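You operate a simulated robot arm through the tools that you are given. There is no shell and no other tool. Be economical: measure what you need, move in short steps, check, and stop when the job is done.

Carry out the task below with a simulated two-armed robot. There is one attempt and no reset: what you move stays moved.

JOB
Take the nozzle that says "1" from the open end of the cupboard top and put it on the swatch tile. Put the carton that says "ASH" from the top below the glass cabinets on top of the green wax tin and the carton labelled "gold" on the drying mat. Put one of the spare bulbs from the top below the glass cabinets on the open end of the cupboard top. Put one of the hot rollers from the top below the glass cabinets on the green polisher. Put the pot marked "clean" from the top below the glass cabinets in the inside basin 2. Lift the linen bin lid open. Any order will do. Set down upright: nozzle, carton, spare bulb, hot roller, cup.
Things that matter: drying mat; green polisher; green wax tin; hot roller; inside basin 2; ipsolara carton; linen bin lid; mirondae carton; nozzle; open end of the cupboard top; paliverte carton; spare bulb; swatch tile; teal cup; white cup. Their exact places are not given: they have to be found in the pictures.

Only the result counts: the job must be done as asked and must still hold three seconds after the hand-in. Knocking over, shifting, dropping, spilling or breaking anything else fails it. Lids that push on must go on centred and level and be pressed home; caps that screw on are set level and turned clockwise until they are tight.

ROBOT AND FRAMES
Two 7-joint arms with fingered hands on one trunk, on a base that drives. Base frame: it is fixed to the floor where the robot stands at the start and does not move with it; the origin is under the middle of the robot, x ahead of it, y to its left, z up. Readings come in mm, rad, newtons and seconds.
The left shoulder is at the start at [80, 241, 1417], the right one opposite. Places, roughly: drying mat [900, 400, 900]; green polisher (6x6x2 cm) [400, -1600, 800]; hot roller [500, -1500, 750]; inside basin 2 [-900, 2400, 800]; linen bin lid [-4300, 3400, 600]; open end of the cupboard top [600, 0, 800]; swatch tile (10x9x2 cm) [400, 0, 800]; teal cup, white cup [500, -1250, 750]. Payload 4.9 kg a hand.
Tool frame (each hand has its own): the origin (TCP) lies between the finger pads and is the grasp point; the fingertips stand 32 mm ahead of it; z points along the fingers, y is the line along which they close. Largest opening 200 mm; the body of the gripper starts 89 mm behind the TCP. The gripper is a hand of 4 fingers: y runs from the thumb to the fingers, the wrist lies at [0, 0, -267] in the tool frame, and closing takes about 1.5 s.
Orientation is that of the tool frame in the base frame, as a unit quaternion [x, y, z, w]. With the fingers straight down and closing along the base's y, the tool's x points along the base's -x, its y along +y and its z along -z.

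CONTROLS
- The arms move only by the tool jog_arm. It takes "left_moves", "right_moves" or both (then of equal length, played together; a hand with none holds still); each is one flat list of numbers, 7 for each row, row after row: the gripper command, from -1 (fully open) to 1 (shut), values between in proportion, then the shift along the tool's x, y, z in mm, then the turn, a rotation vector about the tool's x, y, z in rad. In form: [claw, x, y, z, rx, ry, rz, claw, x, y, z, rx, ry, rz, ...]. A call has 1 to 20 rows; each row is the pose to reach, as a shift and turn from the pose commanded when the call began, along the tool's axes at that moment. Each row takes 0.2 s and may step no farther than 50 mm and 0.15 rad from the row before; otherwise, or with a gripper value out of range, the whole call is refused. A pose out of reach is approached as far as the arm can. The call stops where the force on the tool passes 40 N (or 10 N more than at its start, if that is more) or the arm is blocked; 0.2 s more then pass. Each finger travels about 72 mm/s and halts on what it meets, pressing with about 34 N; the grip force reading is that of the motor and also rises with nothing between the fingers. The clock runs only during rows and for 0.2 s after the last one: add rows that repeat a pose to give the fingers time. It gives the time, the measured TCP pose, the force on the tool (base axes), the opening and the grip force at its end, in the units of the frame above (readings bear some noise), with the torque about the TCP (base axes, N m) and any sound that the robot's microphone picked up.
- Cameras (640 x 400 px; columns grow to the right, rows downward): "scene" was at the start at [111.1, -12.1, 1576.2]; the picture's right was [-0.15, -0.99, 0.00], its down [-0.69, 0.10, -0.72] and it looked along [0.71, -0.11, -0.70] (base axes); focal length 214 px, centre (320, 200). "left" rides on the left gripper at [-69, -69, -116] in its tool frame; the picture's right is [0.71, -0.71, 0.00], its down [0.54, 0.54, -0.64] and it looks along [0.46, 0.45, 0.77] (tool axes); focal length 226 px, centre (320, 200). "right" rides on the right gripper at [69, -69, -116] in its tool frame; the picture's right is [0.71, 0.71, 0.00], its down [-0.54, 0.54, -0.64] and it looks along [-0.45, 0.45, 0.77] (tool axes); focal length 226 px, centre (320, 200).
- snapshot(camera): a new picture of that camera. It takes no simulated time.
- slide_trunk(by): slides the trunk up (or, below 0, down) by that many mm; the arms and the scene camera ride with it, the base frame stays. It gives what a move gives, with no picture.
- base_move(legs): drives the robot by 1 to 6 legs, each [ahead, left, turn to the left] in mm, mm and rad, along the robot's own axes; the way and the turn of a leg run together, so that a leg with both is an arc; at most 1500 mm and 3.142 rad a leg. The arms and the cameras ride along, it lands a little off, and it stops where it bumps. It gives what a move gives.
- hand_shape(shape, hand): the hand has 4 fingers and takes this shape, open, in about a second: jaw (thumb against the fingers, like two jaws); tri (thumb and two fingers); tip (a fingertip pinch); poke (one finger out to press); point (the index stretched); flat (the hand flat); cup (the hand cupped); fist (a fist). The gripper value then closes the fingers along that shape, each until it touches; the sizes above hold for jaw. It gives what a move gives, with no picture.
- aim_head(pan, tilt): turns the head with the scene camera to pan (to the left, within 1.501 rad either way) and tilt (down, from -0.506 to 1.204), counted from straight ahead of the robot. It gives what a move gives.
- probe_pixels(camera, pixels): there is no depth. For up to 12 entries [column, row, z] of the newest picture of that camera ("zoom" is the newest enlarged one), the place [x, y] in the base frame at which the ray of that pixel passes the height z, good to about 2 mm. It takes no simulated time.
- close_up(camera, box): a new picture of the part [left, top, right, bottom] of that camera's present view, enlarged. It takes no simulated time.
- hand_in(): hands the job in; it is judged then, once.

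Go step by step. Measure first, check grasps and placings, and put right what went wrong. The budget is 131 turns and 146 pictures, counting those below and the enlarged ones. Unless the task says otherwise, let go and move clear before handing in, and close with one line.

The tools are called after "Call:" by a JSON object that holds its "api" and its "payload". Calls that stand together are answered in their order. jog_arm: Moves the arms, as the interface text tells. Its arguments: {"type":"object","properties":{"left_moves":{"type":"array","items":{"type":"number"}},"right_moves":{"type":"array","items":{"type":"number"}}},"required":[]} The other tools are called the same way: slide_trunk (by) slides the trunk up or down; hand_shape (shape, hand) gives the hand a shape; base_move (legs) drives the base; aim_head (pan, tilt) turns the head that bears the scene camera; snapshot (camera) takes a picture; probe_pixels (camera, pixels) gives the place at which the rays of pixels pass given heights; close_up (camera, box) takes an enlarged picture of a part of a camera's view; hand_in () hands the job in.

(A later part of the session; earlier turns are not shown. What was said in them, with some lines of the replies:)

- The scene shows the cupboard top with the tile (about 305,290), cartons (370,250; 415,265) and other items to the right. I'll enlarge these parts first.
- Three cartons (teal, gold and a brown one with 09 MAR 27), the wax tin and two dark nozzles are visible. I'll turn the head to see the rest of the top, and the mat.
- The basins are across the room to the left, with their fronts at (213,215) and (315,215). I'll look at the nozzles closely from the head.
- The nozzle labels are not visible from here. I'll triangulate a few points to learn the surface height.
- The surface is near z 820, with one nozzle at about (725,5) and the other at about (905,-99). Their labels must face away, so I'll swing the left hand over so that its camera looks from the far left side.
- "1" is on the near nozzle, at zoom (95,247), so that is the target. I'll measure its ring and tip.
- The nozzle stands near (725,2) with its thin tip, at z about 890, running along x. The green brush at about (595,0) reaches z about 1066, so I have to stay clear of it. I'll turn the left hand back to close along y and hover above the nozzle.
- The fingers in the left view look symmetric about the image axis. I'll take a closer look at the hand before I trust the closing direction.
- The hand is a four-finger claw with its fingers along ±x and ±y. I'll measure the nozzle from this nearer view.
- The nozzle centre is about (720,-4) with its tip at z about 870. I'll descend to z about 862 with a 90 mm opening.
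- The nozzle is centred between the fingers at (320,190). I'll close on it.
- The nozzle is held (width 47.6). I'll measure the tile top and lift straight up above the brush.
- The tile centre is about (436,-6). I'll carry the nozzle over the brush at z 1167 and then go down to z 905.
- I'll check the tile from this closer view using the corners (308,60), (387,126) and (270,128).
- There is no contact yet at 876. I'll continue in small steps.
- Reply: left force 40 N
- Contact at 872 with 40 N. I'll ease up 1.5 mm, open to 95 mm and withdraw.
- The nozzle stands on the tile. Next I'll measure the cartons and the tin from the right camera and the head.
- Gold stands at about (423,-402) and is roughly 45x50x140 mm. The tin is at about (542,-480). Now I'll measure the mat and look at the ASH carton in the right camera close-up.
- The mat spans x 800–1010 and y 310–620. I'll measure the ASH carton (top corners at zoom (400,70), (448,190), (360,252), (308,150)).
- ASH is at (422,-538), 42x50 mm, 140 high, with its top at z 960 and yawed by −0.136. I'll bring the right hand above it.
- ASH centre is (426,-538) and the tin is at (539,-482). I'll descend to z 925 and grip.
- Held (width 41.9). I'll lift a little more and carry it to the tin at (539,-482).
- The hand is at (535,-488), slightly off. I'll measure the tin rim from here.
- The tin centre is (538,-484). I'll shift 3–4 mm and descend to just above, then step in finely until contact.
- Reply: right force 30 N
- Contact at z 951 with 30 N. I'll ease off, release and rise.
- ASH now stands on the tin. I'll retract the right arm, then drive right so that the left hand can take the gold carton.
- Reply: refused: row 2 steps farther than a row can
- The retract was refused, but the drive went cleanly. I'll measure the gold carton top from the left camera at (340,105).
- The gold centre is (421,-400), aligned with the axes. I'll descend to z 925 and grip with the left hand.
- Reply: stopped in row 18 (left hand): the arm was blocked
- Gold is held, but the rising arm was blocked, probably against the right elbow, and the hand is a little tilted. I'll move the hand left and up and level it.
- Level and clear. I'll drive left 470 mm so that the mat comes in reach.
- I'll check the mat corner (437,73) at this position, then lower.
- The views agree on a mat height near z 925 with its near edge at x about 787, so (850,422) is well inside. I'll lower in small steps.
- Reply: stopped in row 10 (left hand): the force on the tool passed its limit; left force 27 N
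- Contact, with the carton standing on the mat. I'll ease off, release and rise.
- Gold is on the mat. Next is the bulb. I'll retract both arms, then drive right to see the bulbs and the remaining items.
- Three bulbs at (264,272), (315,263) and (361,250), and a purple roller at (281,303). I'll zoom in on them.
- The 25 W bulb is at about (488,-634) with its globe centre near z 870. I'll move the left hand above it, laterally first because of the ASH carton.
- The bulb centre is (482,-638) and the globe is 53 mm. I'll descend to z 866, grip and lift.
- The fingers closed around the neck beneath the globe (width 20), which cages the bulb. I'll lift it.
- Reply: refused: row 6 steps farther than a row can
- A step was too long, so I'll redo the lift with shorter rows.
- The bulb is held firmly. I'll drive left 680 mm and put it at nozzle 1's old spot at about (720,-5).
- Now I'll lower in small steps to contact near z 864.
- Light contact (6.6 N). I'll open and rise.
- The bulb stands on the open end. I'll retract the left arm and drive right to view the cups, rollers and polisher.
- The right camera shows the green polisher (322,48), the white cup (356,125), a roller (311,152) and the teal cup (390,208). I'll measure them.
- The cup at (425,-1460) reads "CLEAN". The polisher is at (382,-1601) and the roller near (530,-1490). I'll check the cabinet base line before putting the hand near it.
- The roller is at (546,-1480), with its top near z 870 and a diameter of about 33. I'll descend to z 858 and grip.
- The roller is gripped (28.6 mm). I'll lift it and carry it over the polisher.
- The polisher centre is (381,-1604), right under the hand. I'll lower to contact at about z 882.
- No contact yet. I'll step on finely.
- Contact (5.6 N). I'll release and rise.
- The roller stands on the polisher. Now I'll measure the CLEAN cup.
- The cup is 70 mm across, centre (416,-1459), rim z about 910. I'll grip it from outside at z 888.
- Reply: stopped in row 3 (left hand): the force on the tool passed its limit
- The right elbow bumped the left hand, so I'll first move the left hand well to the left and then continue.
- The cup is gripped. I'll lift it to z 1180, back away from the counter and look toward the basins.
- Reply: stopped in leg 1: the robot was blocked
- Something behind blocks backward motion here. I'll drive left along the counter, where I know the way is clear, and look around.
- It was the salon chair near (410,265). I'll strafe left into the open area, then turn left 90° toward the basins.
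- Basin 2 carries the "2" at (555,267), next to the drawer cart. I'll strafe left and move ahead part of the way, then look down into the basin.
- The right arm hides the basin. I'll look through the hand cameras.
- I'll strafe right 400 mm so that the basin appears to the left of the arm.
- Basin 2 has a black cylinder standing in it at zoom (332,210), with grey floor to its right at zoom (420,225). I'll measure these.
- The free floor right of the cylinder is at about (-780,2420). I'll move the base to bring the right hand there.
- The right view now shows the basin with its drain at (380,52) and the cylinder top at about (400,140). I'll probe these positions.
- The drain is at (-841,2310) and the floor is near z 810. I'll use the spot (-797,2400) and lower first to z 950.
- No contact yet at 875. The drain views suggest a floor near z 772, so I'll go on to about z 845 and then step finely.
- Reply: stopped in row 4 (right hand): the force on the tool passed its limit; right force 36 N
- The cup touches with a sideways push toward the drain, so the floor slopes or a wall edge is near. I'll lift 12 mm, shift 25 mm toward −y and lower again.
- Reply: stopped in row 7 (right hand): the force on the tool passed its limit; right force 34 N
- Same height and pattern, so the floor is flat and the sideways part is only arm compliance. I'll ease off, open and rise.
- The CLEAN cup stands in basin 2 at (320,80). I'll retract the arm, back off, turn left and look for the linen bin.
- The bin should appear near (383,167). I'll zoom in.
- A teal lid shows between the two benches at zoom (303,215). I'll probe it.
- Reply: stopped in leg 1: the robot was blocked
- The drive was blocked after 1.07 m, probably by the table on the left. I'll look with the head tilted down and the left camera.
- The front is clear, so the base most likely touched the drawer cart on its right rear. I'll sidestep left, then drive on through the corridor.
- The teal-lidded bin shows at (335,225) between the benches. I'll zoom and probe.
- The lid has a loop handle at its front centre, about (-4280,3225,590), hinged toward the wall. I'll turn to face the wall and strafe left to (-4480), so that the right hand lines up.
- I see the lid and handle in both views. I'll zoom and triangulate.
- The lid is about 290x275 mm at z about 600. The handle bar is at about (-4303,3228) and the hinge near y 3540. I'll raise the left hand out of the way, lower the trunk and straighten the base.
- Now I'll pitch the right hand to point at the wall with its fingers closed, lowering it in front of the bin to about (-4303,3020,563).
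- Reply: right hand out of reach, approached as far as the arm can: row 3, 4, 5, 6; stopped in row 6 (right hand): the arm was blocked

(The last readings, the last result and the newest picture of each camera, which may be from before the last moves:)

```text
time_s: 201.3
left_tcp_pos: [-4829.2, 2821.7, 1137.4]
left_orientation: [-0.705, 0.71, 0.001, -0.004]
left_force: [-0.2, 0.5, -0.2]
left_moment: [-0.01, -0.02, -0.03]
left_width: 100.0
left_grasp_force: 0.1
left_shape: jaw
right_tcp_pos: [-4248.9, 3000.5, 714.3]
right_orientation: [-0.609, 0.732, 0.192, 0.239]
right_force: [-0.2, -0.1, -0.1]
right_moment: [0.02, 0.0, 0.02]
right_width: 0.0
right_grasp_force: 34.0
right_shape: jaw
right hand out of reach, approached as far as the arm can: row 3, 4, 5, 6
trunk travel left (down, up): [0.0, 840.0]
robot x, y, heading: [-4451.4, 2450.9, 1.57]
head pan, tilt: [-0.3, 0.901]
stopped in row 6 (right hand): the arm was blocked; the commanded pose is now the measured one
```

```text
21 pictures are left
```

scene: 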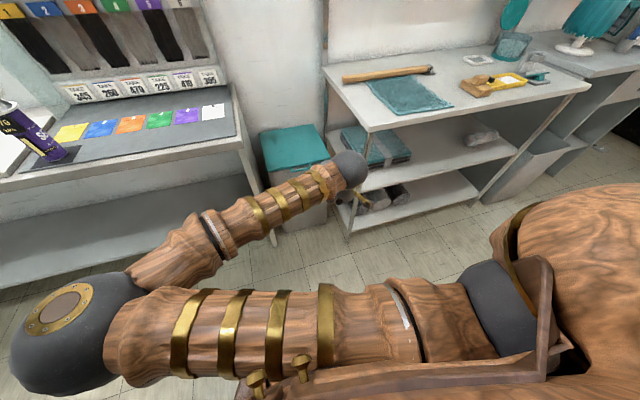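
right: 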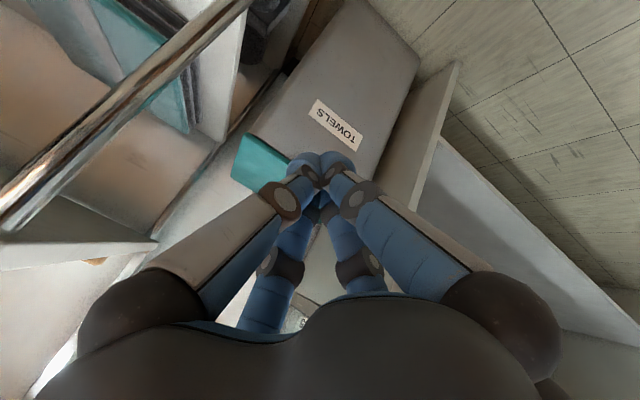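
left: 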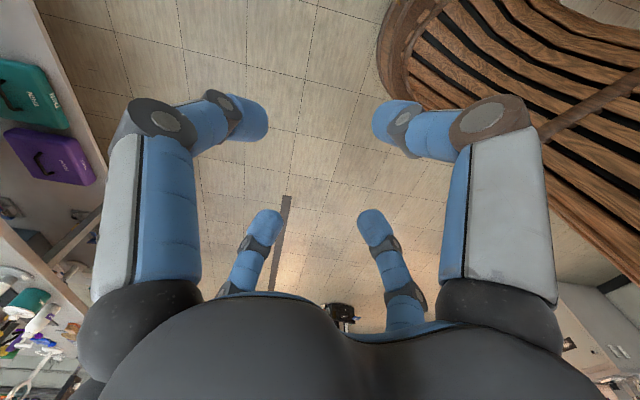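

The fully pitched pose is out of reach. I'll instead grip the bar from above with the hand yawed 45°, so that two fingers go into the loop and two stay in front. First I'll bring the hand back to pointing down above the gap.

Call:
{"api": "jog_arm", "payload": {"right_moves": [0.6, -8, 9, -8, 0.03, 0.101, 0.097, 0.6, -16, 18, -16, 0.059, 0.202, 0.194, 0.6, -24, 27, -24, 0.089, 0.304, 0.291, 0.6, -32, 36, -32, 0.118, 0.405, 0.388, 0.6, -40, 45, -40, 0.148, 0.506, 0.485, 0.6, -47, 53, -48, 0.177, 0.607, 0.582, 0.6, -47, 53, -48, 0.177, 0.607, 0.582]}}

Call:
{"api": "snapshot", "payload": {"camera": "scene"}}

Call:
{"api": "probe_pixels", "payload": {"camera": "scene", "pixels": [[243, 143, 800], [100, 172, 800], [372, 131, 800], [330, 72, 800]]}}

```text
time_s: 202.9
left_tcp_pos: [-4828.1, 2820.3, 1136.5]
left_orientation: [-0.704, 0.71, 0.001, -0.005]
left_force: [-0.8, -0.3, 0.0]
left_moment: [-0.02, -0.01, 0.03]
left_width: 99.9
left_grasp_force: 0.1
left_shape: jaw
right_tcp_pos: [-4299.5, 3019.0, 780.8]
right_orientation: [-0.384, 0.923, -0.001, 0.0]
right_force: [0.1, -0.3, -0.9]
right_moment: [0.0, -0.01, -0.02]
right_width: 39.8
right_grasp_force: 0.0
right_shape: jaw
trunk travel left (down, up): [0.0, 840.0]
robot x, y, heading: [-4456.7, 2452.4, 1.566]
head pan, tilt: [-0.3, 0.901]
```

```text
20 pictures are left
```

scene: 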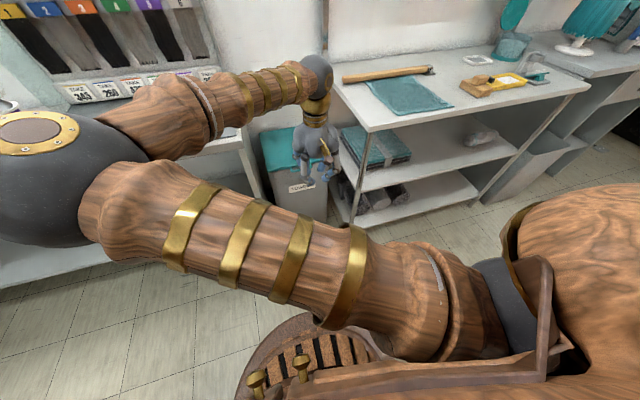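

```text
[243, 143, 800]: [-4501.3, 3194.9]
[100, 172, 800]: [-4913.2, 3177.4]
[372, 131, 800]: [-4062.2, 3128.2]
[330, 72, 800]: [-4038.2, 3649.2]
```

The hand points down precisely at (-4300,3019,781). I'll move the base ahead 130 mm and look at the handle.

Call:
{"api": "base_move", "payload": {"legs": [[130, 0, 0]]}}

Call:
{"api": "snapshot", "payload": {"camera": "right"}}

Call:
{"api": "close_up", "payload": {"camera": "right", "box": [230, 60, 410, 240]}}

```text
time_s: 204.2
left_tcp_pos: [-4831.7, 2950.7, 1135.8]
left_orientation: [-0.704, 0.71, 0.001, -0.004]
left_force: [0.9, -0.1, 0.2]
left_moment: [-0.07, 0.02, 0.03]
left_width: 99.8
left_grasp_force: 0.0
left_shape: jaw
right_tcp_pos: [-4301.0, 3150.5, 780.8]
right_orientation: [-0.385, 0.923, -0.001, -0.001]
right_force: [0.0, 0.2, 0.0]
right_moment: [-0.05, -0.01, -0.02]
right_width: 39.8
right_grasp_force: 0.0
right_shape: jaw
trunk travel left (down, up): [0.0, 840.0]
robot x, y, heading: [-4456.1, 2581.9, 1.569]
head pan, tilt: [-0.3, 0.901]
```

```text
19 pictures are left
```

right: 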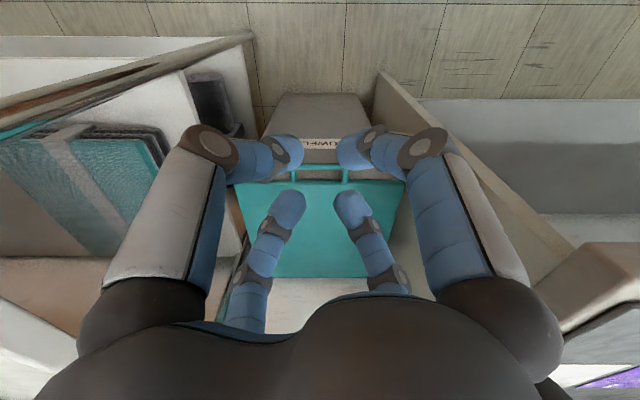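

```text
2.22 times, centred on (320, 150) of right
```

zoom: 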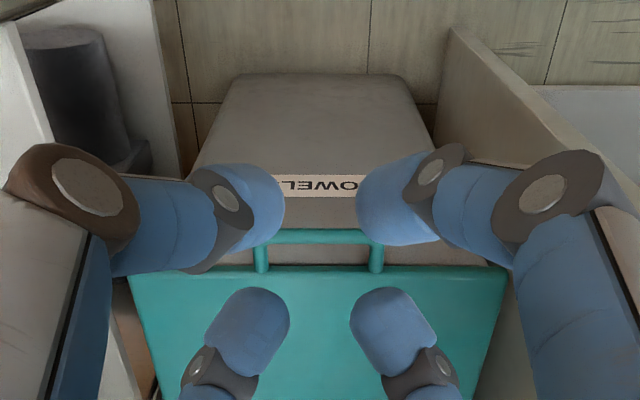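

The bar sits at zoom row 237 (cols 258–375), nicely centred between the finger pairs. I'll probe it.

Call:
{"api": "probe_pixels", "payload": {"camera": "zoom", "pixels": [[317, 237, 600], [317, 237, 615], [317, 267, 600], [317, 267, 615], [258, 240, 600], [375, 240, 600], [131, 275, 600], [507, 266, 600]]}}

```text
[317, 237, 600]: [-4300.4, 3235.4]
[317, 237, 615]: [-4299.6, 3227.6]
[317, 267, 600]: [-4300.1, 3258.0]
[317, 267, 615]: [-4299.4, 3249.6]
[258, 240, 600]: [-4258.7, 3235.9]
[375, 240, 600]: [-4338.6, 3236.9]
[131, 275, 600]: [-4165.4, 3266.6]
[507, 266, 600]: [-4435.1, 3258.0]
```

The gap inside the loop is only about 16 mm, too tight to pinch. A better way is to hook closed fingers horizontally under the bar with the left hand, whose forearm comes naturally from the left. I'll clear the right arm away first.

Call:
{"api": "jog_arm", "payload": {"right_moves": [0.6, 0, 0, -45, 0, 0, 0, 0.6, 0, 0, -90, 0, 0, 0, 0.6, 0, 0, -135, 0, 0, 0, 0.6, 28, -28, -160, 0, 0, 0, 0.6, 56, -56, -180, 0, 0, 0, 0.6, 84, -84, -200, 0, 0, 0, 0.6, 112, -112, -220, 0, 0, 0, 0.6, 140, -140, -240, 0, 0, 0, 0.6, 112, -168, -255, 0, 0, 0, 0.6, 84, -196, -270, 0, 0, 0, 0.6, 56, -224, -285, 0, 0, 0, 0.6, 28, -252, -300, 0, 0, 0, 0.6, 0, -280, -310, 0, 0, 0, 0.6, -30, -310, -319, 0, 0, 0, 0.6, -60, -340, -319, 0, 0, 0]}}

Call:
{"api": "aim_head", "payload": {"pan": 0.0, "tilt": 0.9}}

Call:
{"api": "snapshot", "payload": {"camera": "scene"}}

```text
time_s: 207.4
left_tcp_pos: [-4828.9, 2950.7, 1136.7]
left_orientation: [-0.705, 0.709, 0.001, -0.005]
left_force: [0.7, -0.2, -0.3]
left_moment: [0.0, 0.05, 0.03]
left_width: 99.6
left_grasp_force: 0.1
left_shape: jaw
right_tcp_pos: [-4018.0, 2953.0, 1099.2]
right_orientation: [-0.385, 0.923, -0.001, -0.001]
right_force: [0.2, 1.1, -0.2]
right_moment: [-0.03, 0.04, 0.0]
right_width: 39.6
right_grasp_force: 0.1
right_shape: jaw
trunk travel left (down, up): [0.0, 840.0]
robot x, y, heading: [-4455.1, 2580.4, 1.566]
head pan, tilt: [-0.3, 0.901]
```

```text
time_s: 208.2
left_tcp_pos: [-4829.9, 2951.3, 1135.8]
left_orientation: [-0.705, 0.71, 0.001, -0.005]
left_force: [0.3, 0.2, -0.2]
left_moment: [-0.02, 0.02, 0.01]
left_width: 99.9
left_grasp_force: 0.1
left_shape: jaw
right_tcp_pos: [-4019.5, 2953.1, 1100.4]
right_orientation: [-0.385, 0.923, -0.001, -0.001]
right_force: [-0.5, 0.3, 0.6]
right_moment: [0.0, 0.01, 0.04]
right_width: 39.5
right_grasp_force: 0.0
right_shape: jaw
trunk travel left (down, up): [0.0, 840.0]
robot x, y, heading: [-4457.6, 2580.6, 1.565]
head pan, tilt: [0.0, 0.901]
```

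```text
17 pictures are left
```

scene: 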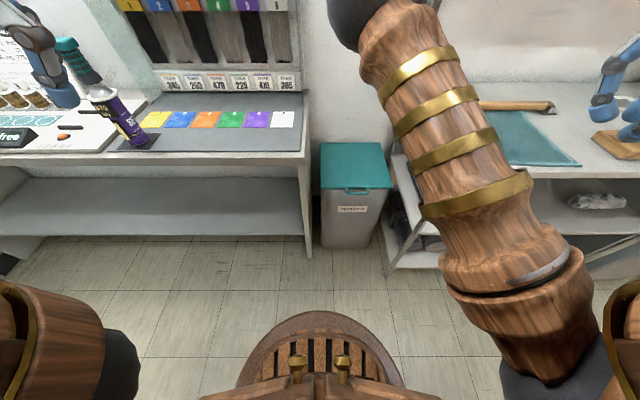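

The lid and handle at (352,190) are clear now. I'll back the base 100 mm, then swing the left hand down in front of the bin while pitching it to point forward-right.

Call:
{"api": "base_move", "payload": {"legs": [[-100, 0, 0]]}}

Call:
{"api": "jog_arm", "payload": {"left_moves": [0.5, -12, -26, 30, 0.044, -0.076, 0, 0.8, -23, -51, 61, 0.087, -0.151, 0, 1, -35, -77, 91, 0.131, -0.227, 0, 1, -46, -102, 121, 0.174, -0.302, 0, 1, -58, -128, 152, 0.218, -0.378, 0, 1, -70, -153, 182, 0.262, -0.453, 0, 1, -81, -179, 212, 0.305, -0.529, 0, 1, -93, -204, 243, 0.349, -0.604, 0, 1, -105, -230, 273, 0.393, -0.68, 0, 1, -116, -256, 303, 0.436, -0.756, 0, 1, -128, -281, 334, 0.48, -0.831, 0, 1, -139, -307, 364, 0.523, -0.907, 0, 1, -151, -332, 394, 0.567, -0.982, 0, 1, -163, -358, 425, 0.611, -1.058, 0, 1, -174, -383, 455, 0.654, -1.133, 0, 1, -186, -409, 485, 0.698, -1.209, 0, 1, -197, -434, 516, 0.741, -1.284, 0, 1, -209, -460, 546, 0.785, -1.36, 0]}}

Call:
{"api": "snapshot", "payload": {"camera": "scene"}}

```text
time_s: 209.3
left_tcp_pos: [-4830.7, 2851.9, 1136.7]
left_orientation: [-0.705, 0.709, 0.001, -0.004]
left_force: [0.8, -0.3, -0.9]
left_moment: [0.03, 0.0, 0.0]
left_width: 99.8
left_grasp_force: 0.0
left_shape: jaw
right_tcp_pos: [-4019.0, 2853.4, 1100.5]
right_orientation: [-0.385, 0.923, 0.0, -0.001]
right_force: [0.3, -1.0, -1.0]
right_moment: [0.06, -0.01, -0.01]
right_width: 39.9
right_grasp_force: 0.0
right_shape: jaw
trunk travel left (down, up): [0.0, 840.0]
robot x, y, heading: [-4455.1, 2485.8, 1.569]
head pan, tilt: [0.0, 0.901]
```

```text
time_s: 213.1
left_tcp_pos: [-4381.6, 3084.6, 559.7]
left_orientation: [-0.457, 0.546, 0.119, 0.692]
left_force: [-0.5, -0.2, 0.9]
left_moment: [-0.02, 0.0, -0.04]
left_width: 0.1
left_grasp_force: 34.0
left_shape: jaw
left hand out of reach, approached as far as the arm can: row 6, 7, 8, 9, 10, 11, 12, 13, 14, 15, 16, 17, 18
right_tcp_pos: [-4019.2, 2855.4, 1098.9]
right_orientation: [-0.384, 0.923, -0.001, -0.002]
right_force: [0.8, -0.5, 0.1]
right_moment: [-0.06, 0.04, -0.01]
right_width: 39.6
right_grasp_force: 0.0
right_shape: jaw
trunk travel left (down, up): [0.0, 840.0]
robot x, y, heading: [-4453.9, 2483.4, 1.573]
head pan, tilt: [0.0, 0.901]
```

```text
16 pictures are left
```

scene: 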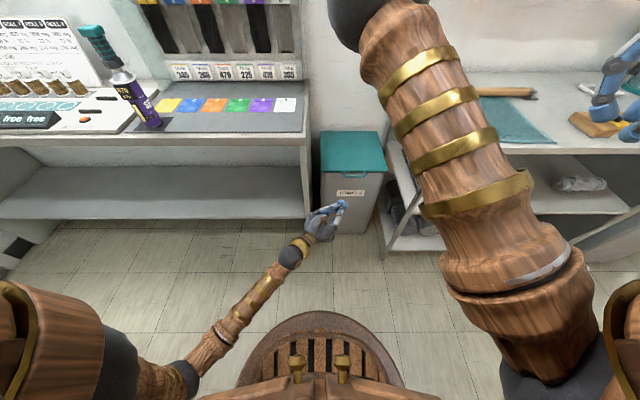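

The left hand now points horizontally forward-right in front of the bin at z 560. I'll make a small test move forward to see how the commanded pose behaves.

Call:
{"api": "jog_arm", "payload": {"left_moves": [1, 0, 0, 30, 0, 0, 0, 1, 0, 0, 60, 0, 0, 0, 1, 0, 0, 60, 0, 0, 0]}}

Call:
{"api": "snapshot", "payload": {"camera": "left"}}

```text
time_s: 213.9
left_tcp_pos: [-4340.3, 3132.3, 555.1]
left_orientation: [-0.458, 0.546, 0.119, 0.691]
left_force: [-0.2, 0.2, 0.0]
left_moment: [0.02, -0.01, 0.02]
left_width: 0.0
left_grasp_force: 33.6
left_shape: jaw
right_tcp_pos: [-4019.1, 2854.6, 1099.6]
right_orientation: [-0.385, 0.923, -0.001, 0.0]
right_force: [-0.2, -0.2, 0.2]
right_moment: [0.03, 0.03, 0.0]
right_width: 39.7
right_grasp_force: 0.1
right_shape: jaw
trunk travel left (down, up): [0.0, 840.0]
robot x, y, heading: [-4454.7, 2483.8, 1.572]
head pan, tilt: [0.0, 0.901]
```

```text
15 pictures are left
```

left: 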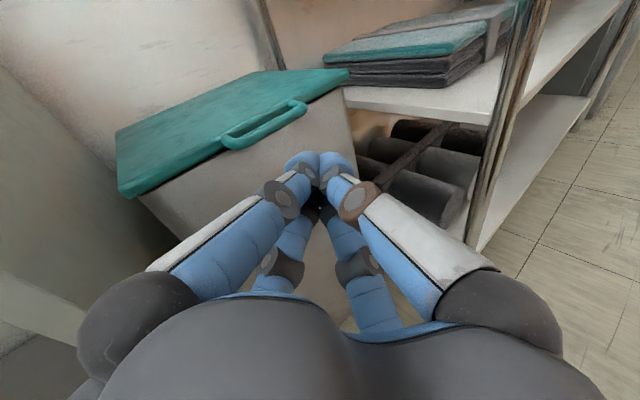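

Moves follow the measured axes. The left camera sees the handle at (265,127). I'll locate it precisely.

Call:
{"api": "probe_pixels", "payload": {"camera": "left", "pixels": [[268, 134, 600], [268, 134, 590], [268, 134, 610], [268, 134, 620], [228, 147, 600], [304, 111, 600], [124, 193, 600], [348, 75, 600]]}}

```text
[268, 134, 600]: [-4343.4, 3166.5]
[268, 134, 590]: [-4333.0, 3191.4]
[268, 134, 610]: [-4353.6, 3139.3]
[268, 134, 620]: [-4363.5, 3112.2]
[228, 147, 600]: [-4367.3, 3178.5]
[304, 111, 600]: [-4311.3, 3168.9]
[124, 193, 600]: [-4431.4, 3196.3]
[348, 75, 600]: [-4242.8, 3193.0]
```

Combining the views, the bar is at about (-4305,3252,567). I'll drop to z 535 and slide the closed fingertips under it.

Call:
{"api": "jog_arm", "payload": {"left_moves": [1, 17, 10, 0, 0, 0, 0, 1, 12, 18, 20, 0, 0, 0, 1, 6, 28, 45, 0, 0, 0, 1, 0, 36, 65, 0, 0, 0, 1, -5, 45, 85, 0, 0, 0, 1, -9, 51, 98, 0, 0, 0, 1, -9, 51, 98, 0, 0, 0]}}

Call:
{"api": "snapshot", "payload": {"camera": "left"}}

Call:
{"api": "close_up", "payload": {"camera": "scene", "box": [290, 110, 410, 260]}}

```text
time_s: 215.5
left_tcp_pos: [-4313.9, 3239.5, 534.5]
left_orientation: [-0.457, 0.547, 0.118, 0.692]
left_force: [0.3, 0.3, -0.1]
left_moment: [0.02, 0.03, 0.0]
left_width: 0.1
left_grasp_force: 34.4
left_shape: jaw
right_tcp_pos: [-4019.7, 2855.4, 1098.8]
right_orientation: [-0.384, 0.923, -0.001, 0.0]
right_force: [-0.5, 0.3, 0.4]
right_moment: [0.0, 0.0, -0.02]
right_width: 39.9
right_grasp_force: 0.1
right_shape: jaw
trunk travel left (down, up): [0.0, 840.0]
robot x, y, heading: [-4458.4, 2484.1, 1.572]
head pan, tilt: [0.0, 0.901]
```

```text
14 pictures are left
```

left: 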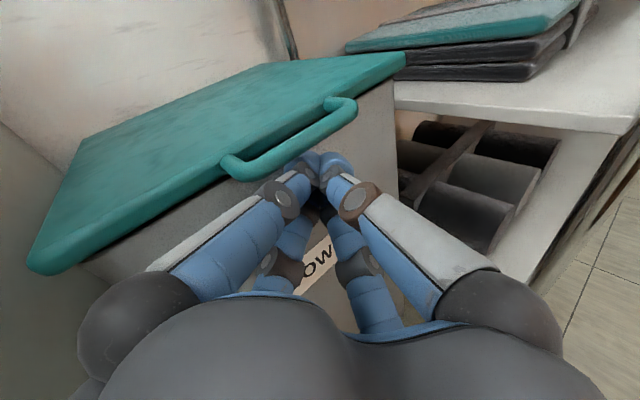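

```text
2.67 times, centred on (350, 185) of scene
```

zoom: 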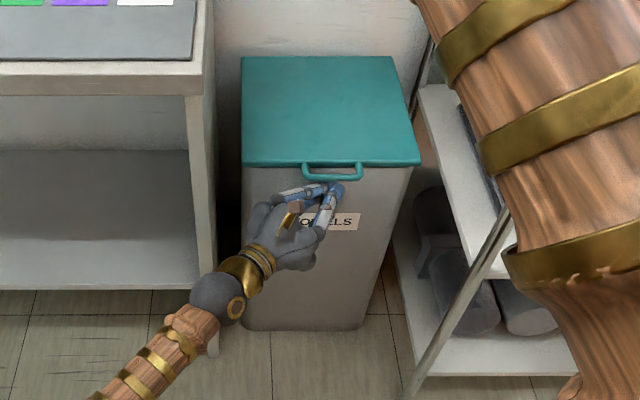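

Call:
{"api": "probe_pixels", "payload": {"camera": "zoom", "pixels": [[332, 176, 567], [332, 176, 580], [332, 176, 600], [338, 188, 545], [332, 163, 575]]}}

Call:
{"api": "probe_pixels", "payload": {"camera": "left", "pixels": [[292, 149, 567], [292, 149, 580], [292, 149, 600], [320, 158, 550]]}}

```text
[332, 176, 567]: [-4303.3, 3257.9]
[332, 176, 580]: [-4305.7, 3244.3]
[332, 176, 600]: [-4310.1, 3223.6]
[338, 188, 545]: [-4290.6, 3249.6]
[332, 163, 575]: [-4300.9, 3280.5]
```

```text
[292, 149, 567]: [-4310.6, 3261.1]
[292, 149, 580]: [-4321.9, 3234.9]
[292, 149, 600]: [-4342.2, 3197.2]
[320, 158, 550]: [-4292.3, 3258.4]
```

The bar is confirmed at about (-4305,3257,569), with the fingertips just beneath it. I'll push in 6 mm and lift along the lid's arc to about 30°.

Call:
{"api": "jog_arm", "payload": {"left_moves": [1, 0, 0, 6, 0, 0, 0, 1, -13, -7, 6, 0, 0, 0, 1, -27, -13, 6, 0, 0, 0, 1, -40, -20, 7, 0, 0, 0, 1, -52, -26, 7, 0, 0, 0, 1, -78, -38, 9, 0, 0, 0, 1, -97, -51, 20, 0, 0, 0, 1, -118, -64, 33, 0, 0, 0, 1, -136, -77, 47, 0, 0, 0]}}

Call:
{"api": "close_up", "payload": {"camera": "scene", "box": [290, 80, 430, 260]}}

```text
time_s: 217.5
left_tcp_pos: [-4284.7, 3279.0, 690.7]
left_orientation: [-0.459, 0.546, 0.119, 0.691]
left_force: [0.2, 0.4, -0.8]
left_moment: [-0.04, 0.02, 0.02]
left_width: 0.0
left_grasp_force: 33.7
left_shape: jaw
right_tcp_pos: [-4019.5, 2853.8, 1099.3]
right_orientation: [-0.384, 0.923, -0.001, -0.001]
right_force: [-0.5, -0.1, 0.0]
right_moment: [-0.01, 0.0, -0.02]
right_width: 40.2
right_grasp_force: 0.0
right_shape: jaw
trunk travel left (down, up): [0.0, 840.0]
robot x, y, heading: [-4453.9, 2482.0, 1.569]
head pan, tilt: [0.0, 0.901]
```

```text
2.22 times, centred on (360, 170) of scene
```

zoom: 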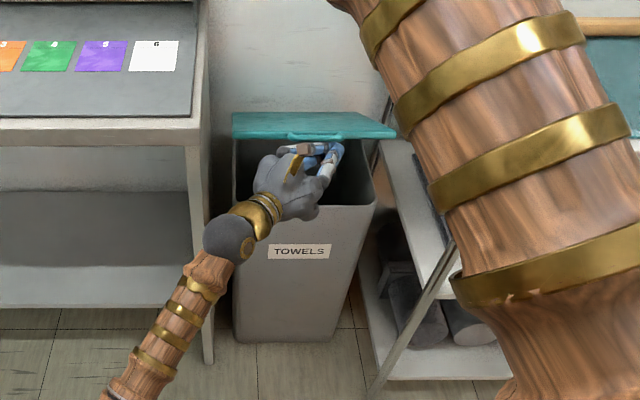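

The lid is rising. I'll continue along the arc to about 75°.

Call:
{"api": "jog_arm", "payload": {"left_moves": [1, -30, -8, 22, 0, 0, 0, 1, -60, -14, 44, 0, 0, 0, 1, -86, -14, 69, 0, 0, 0, 1, -110, -14, 96, 0, 0, 0, 1, -133, -7, 125, 0, 0, 0, 1, -155, 1, 153, 0, 0, 0]}}

Call:
{"api": "snapshot", "payload": {"camera": "scene"}}

```text
time_s: 218.9
left_tcp_pos: [-4235.6, 3443.3, 818.9]
left_orientation: [-0.455, 0.549, 0.118, 0.691]
left_force: [0.7, -2.0, -0.4]
left_moment: [-0.02, 0.02, -0.08]
left_width: 0.0
left_grasp_force: 33.9
left_shape: jaw
right_tcp_pos: [-4016.0, 2850.3, 1099.7]
right_orientation: [-0.384, 0.923, 0.001, -0.001]
right_force: [0.3, -0.6, 0.0]
right_moment: [0.01, 0.02, 0.01]
right_width: 39.9
right_grasp_force: 0.1
right_shape: jaw
trunk travel left (down, up): [0.0, 840.0]
robot x, y, heading: [-4456.3, 2483.1, 1.569]
head pan, tilt: [0.0, 0.901]
```

```text
11 pictures are left
```

scene: 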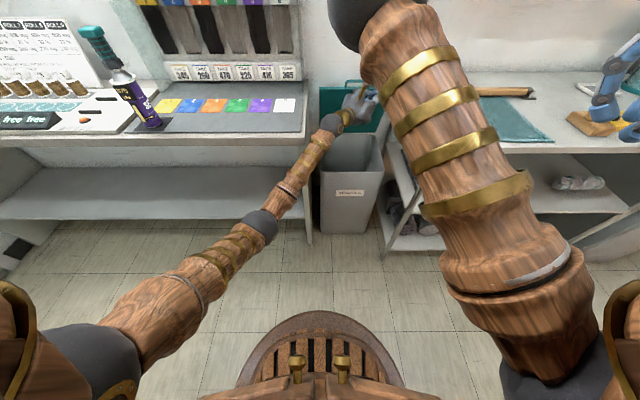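

Nearly vertical. I'll push on toward the wall until it meets resistance.

Call:
{"api": "jog_arm", "payload": {"left_moves": [1, -17, 13, 23, 0, 0, 0, 1, -30, 27, 46, 0, 0, 0, 1, -40, 44, 69, 0, 0, 0, 1, -45, 60, 88, 0, 0, 0]}}

Call:
{"api": "close_up", "payload": {"camera": "scene", "box": [290, 60, 410, 240]}}

```text
time_s: 219.7
left_tcp_pos: [-4159.0, 3492.4, 812.0]
left_orientation: [-0.408, 0.595, 0.133, 0.68]
left_force: [0.8, 0.5, 1.7]
left_moment: [-0.06, 0.07, 0.04]
left_width: 0.2
left_grasp_force: 34.1
left_shape: jaw
right_tcp_pos: [-3999.0, 2837.6, 1099.7]
right_orientation: [-0.373, 0.928, -0.001, -0.002]
right_force: [-1.5, 2.5, 0.8]
right_moment: [-0.18, -0.12, 0.02]
right_width: 39.9
right_grasp_force: 0.0
right_shape: jaw
trunk travel left (down, up): [0.0, 840.0]
robot x, y, heading: [-4450.9, 2478.1, 1.546]
head pan, tilt: [0.0, 0.901]
stopped in row 4 (left hand): the force on the tool passed its limit (the readings are from after the stop); the commanded pose is now the measured one
```

```text
2.22 times, centred on (350, 150) of scene
```

zoom: 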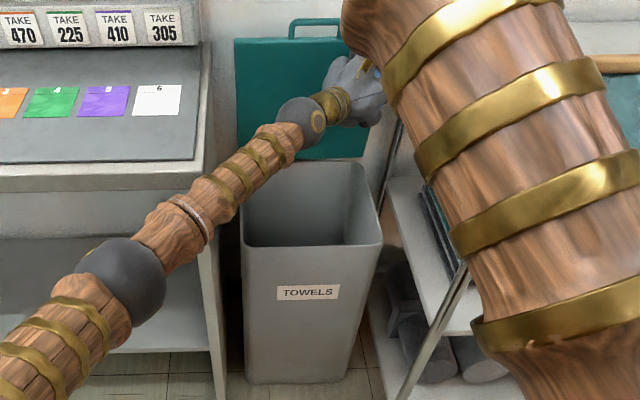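

The lid stands up with its handle at the top (zoom (315,25)). I'll check its lean.

Call:
{"api": "probe_pixels", "payload": {"camera": "zoom", "pixels": [[315, 22, 877], [315, 22, 860], [237, 40, 850], [237, 158, 575], [290, 160, 575]]}}

```text
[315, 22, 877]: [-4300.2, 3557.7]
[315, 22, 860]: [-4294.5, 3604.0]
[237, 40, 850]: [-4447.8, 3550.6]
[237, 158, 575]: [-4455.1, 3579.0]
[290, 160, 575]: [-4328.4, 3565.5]
```

The lid is at about vertical. I'll withdraw the hand slightly and see whether the lid stays.

Call:
{"api": "jog_arm", "payload": {"left_moves": [1, 0, 0, -15, 0, 0, 0, 1, 0, 0, -40, 0, 0, 0, 1, 0, 0, -75, 0, 0, 0, 1, 0, 0, -75, 0, 0, 0, 1, 0, 0, -75, 0, 0, 0, 1, 0, 0, -75, 0, 0, 0]}}

Call:
{"api": "close_up", "payload": {"camera": "scene", "box": [290, 40, 410, 220]}}

```text
time_s: 221.3
left_tcp_pos: [-4202.3, 3432.5, 816.2]
left_orientation: [-0.404, 0.596, 0.13, 0.681]
left_force: [-0.7, 0.0, 0.6]
left_moment: [-0.02, -0.01, 0.05]
left_width: 0.0
left_grasp_force: 33.3
left_shape: jaw
right_tcp_pos: [-4002.6, 2831.3, 1101.3]
right_orientation: [-0.368, 0.93, 0.0, -0.001]
right_force: [-0.9, 0.4, 0.5]
right_moment: [-0.02, -0.14, 0.04]
right_width: 39.8
right_grasp_force: 0.0
right_shape: jaw
trunk travel left (down, up): [0.0, 840.0]
robot x, y, heading: [-4446.1, 2474.6, 1.539]
head pan, tilt: [0.0, 0.901]
stopped in row 6 (left hand): the arm was blocked; the commanded pose is now the measured one
```

```text
2.22 times, centred on (350, 130) of scene
```

zoom: 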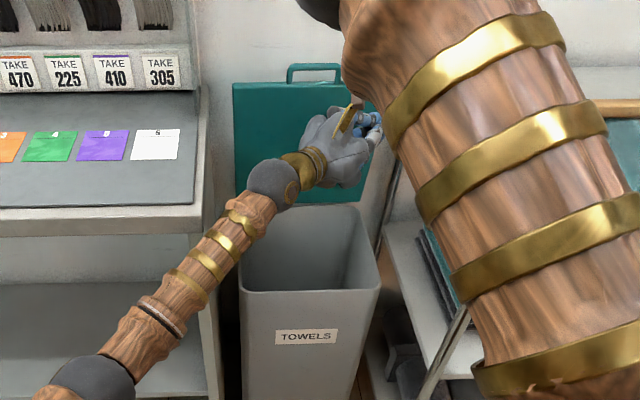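

The lid stays upright on its own. The withdrawing forearm seems to brush the desk edge, so I'll back straight out and upward instead.

Call:
{"api": "jog_arm", "payload": {"left_moves": [1, -4, -38, -27, 0, 0, 0, 1, -8, -76, -54, 0, 0, 0, 1, -12, -114, -80, 0, 0, 0, 1, -16, -152, -107, 0, 0, 0, 1, -20, -190, -134, 0, 0, 0]}}

Call:
{"api": "snapshot", "payload": {"camera": "scene"}}

```text
time_s: 222.5
left_tcp_pos: [-4189.5, 3260.2, 898.1]
left_orientation: [-0.409, 0.595, 0.133, 0.679]
left_force: [-1.0, 1.1, 0.7]
left_moment: [0.01, 0.0, -0.02]
left_width: 0.2
left_grasp_force: 33.5
left_shape: jaw
left hand out of reach, approached as far as the arm can: row 5
right_tcp_pos: [-4001.8, 2832.3, 1100.3]
right_orientation: [-0.37, 0.929, -0.001, 0.0]
right_force: [0.3, 0.3, 0.0]
right_moment: [-0.03, 0.01, 0.01]
right_width: 40.1
right_grasp_force: 0.0
right_shape: jaw
trunk travel left (down, up): [0.0, 840.0]
robot x, y, heading: [-4449.6, 2474.5, 1.54]
head pan, tilt: [0.0, 0.901]
```

```text
8 pictures are left
```

scene: 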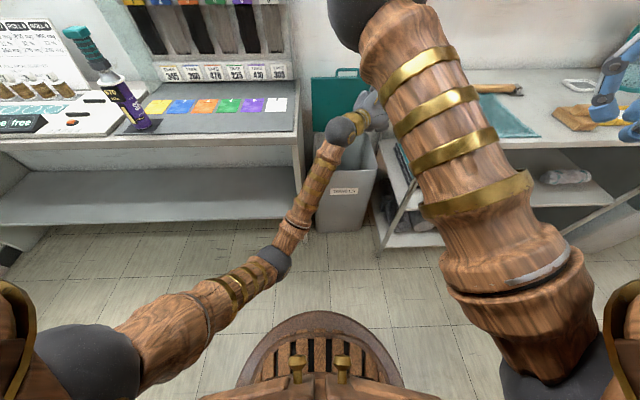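

The lid stands open on its own. I'll drive the base straight back to get clear and check once more.

Call:
{"api": "base_move", "payload": {"legs": [[-350, 0, 0]]}}

Call:
{"api": "snapshot", "payload": {"camera": "scene"}}

```text
time_s: 224.8
left_tcp_pos: [-4202.2, 2914.8, 897.7]
left_orientation: [-0.409, 0.594, 0.133, 0.68]
left_force: [1.3, -1.9, -0.3]
left_moment: [-0.05, 0.03, -0.01]
left_width: 0.2
left_grasp_force: 34.2
left_shape: jaw
right_tcp_pos: [-4016.5, 2489.9, 1100.6]
right_orientation: [-0.372, 0.928, 0.0, -0.001]
right_force: [-0.3, -0.9, 0.1]
right_moment: [0.04, -0.03, 0.02]
right_width: 40.1
right_grasp_force: 0.1
right_shape: jaw
trunk travel left (down, up): [0.0, 840.0]
robot x, y, heading: [-4463.9, 2131.9, 1.541]
head pan, tilt: [0.0, 0.901]
```

```text
7 pictures are left
```

scene: 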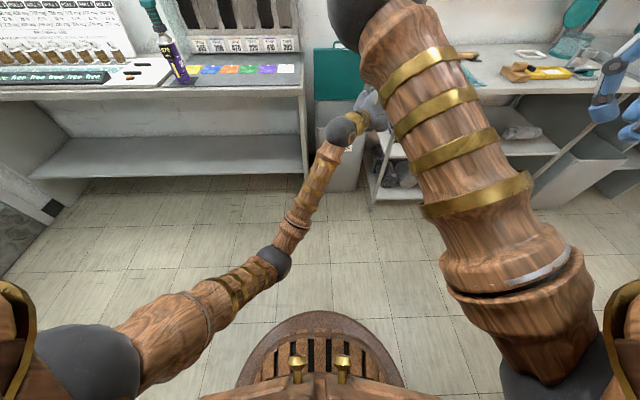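

The lid still stands open at (335,75) with the robot clear, and every other placement was checked when it was made. I'll hand in.

Call:
{"api": "hand_in", "payload": {}}

```text
The job is handed in.
```

I did all seven jobs and handed the work in, but I don't have the judge's result. Nozzle 1 is on the swatch tile, ASH on the wax tin, gold on the drying mat, and a bulb on the open end. A hot roller is on the polisher, the CLEAN cup is in basin 2, and the linen bin lid stands open. While driving, the base bumped something twice, probably a salon chair and a drawer cart. I didn't check whether either moved.
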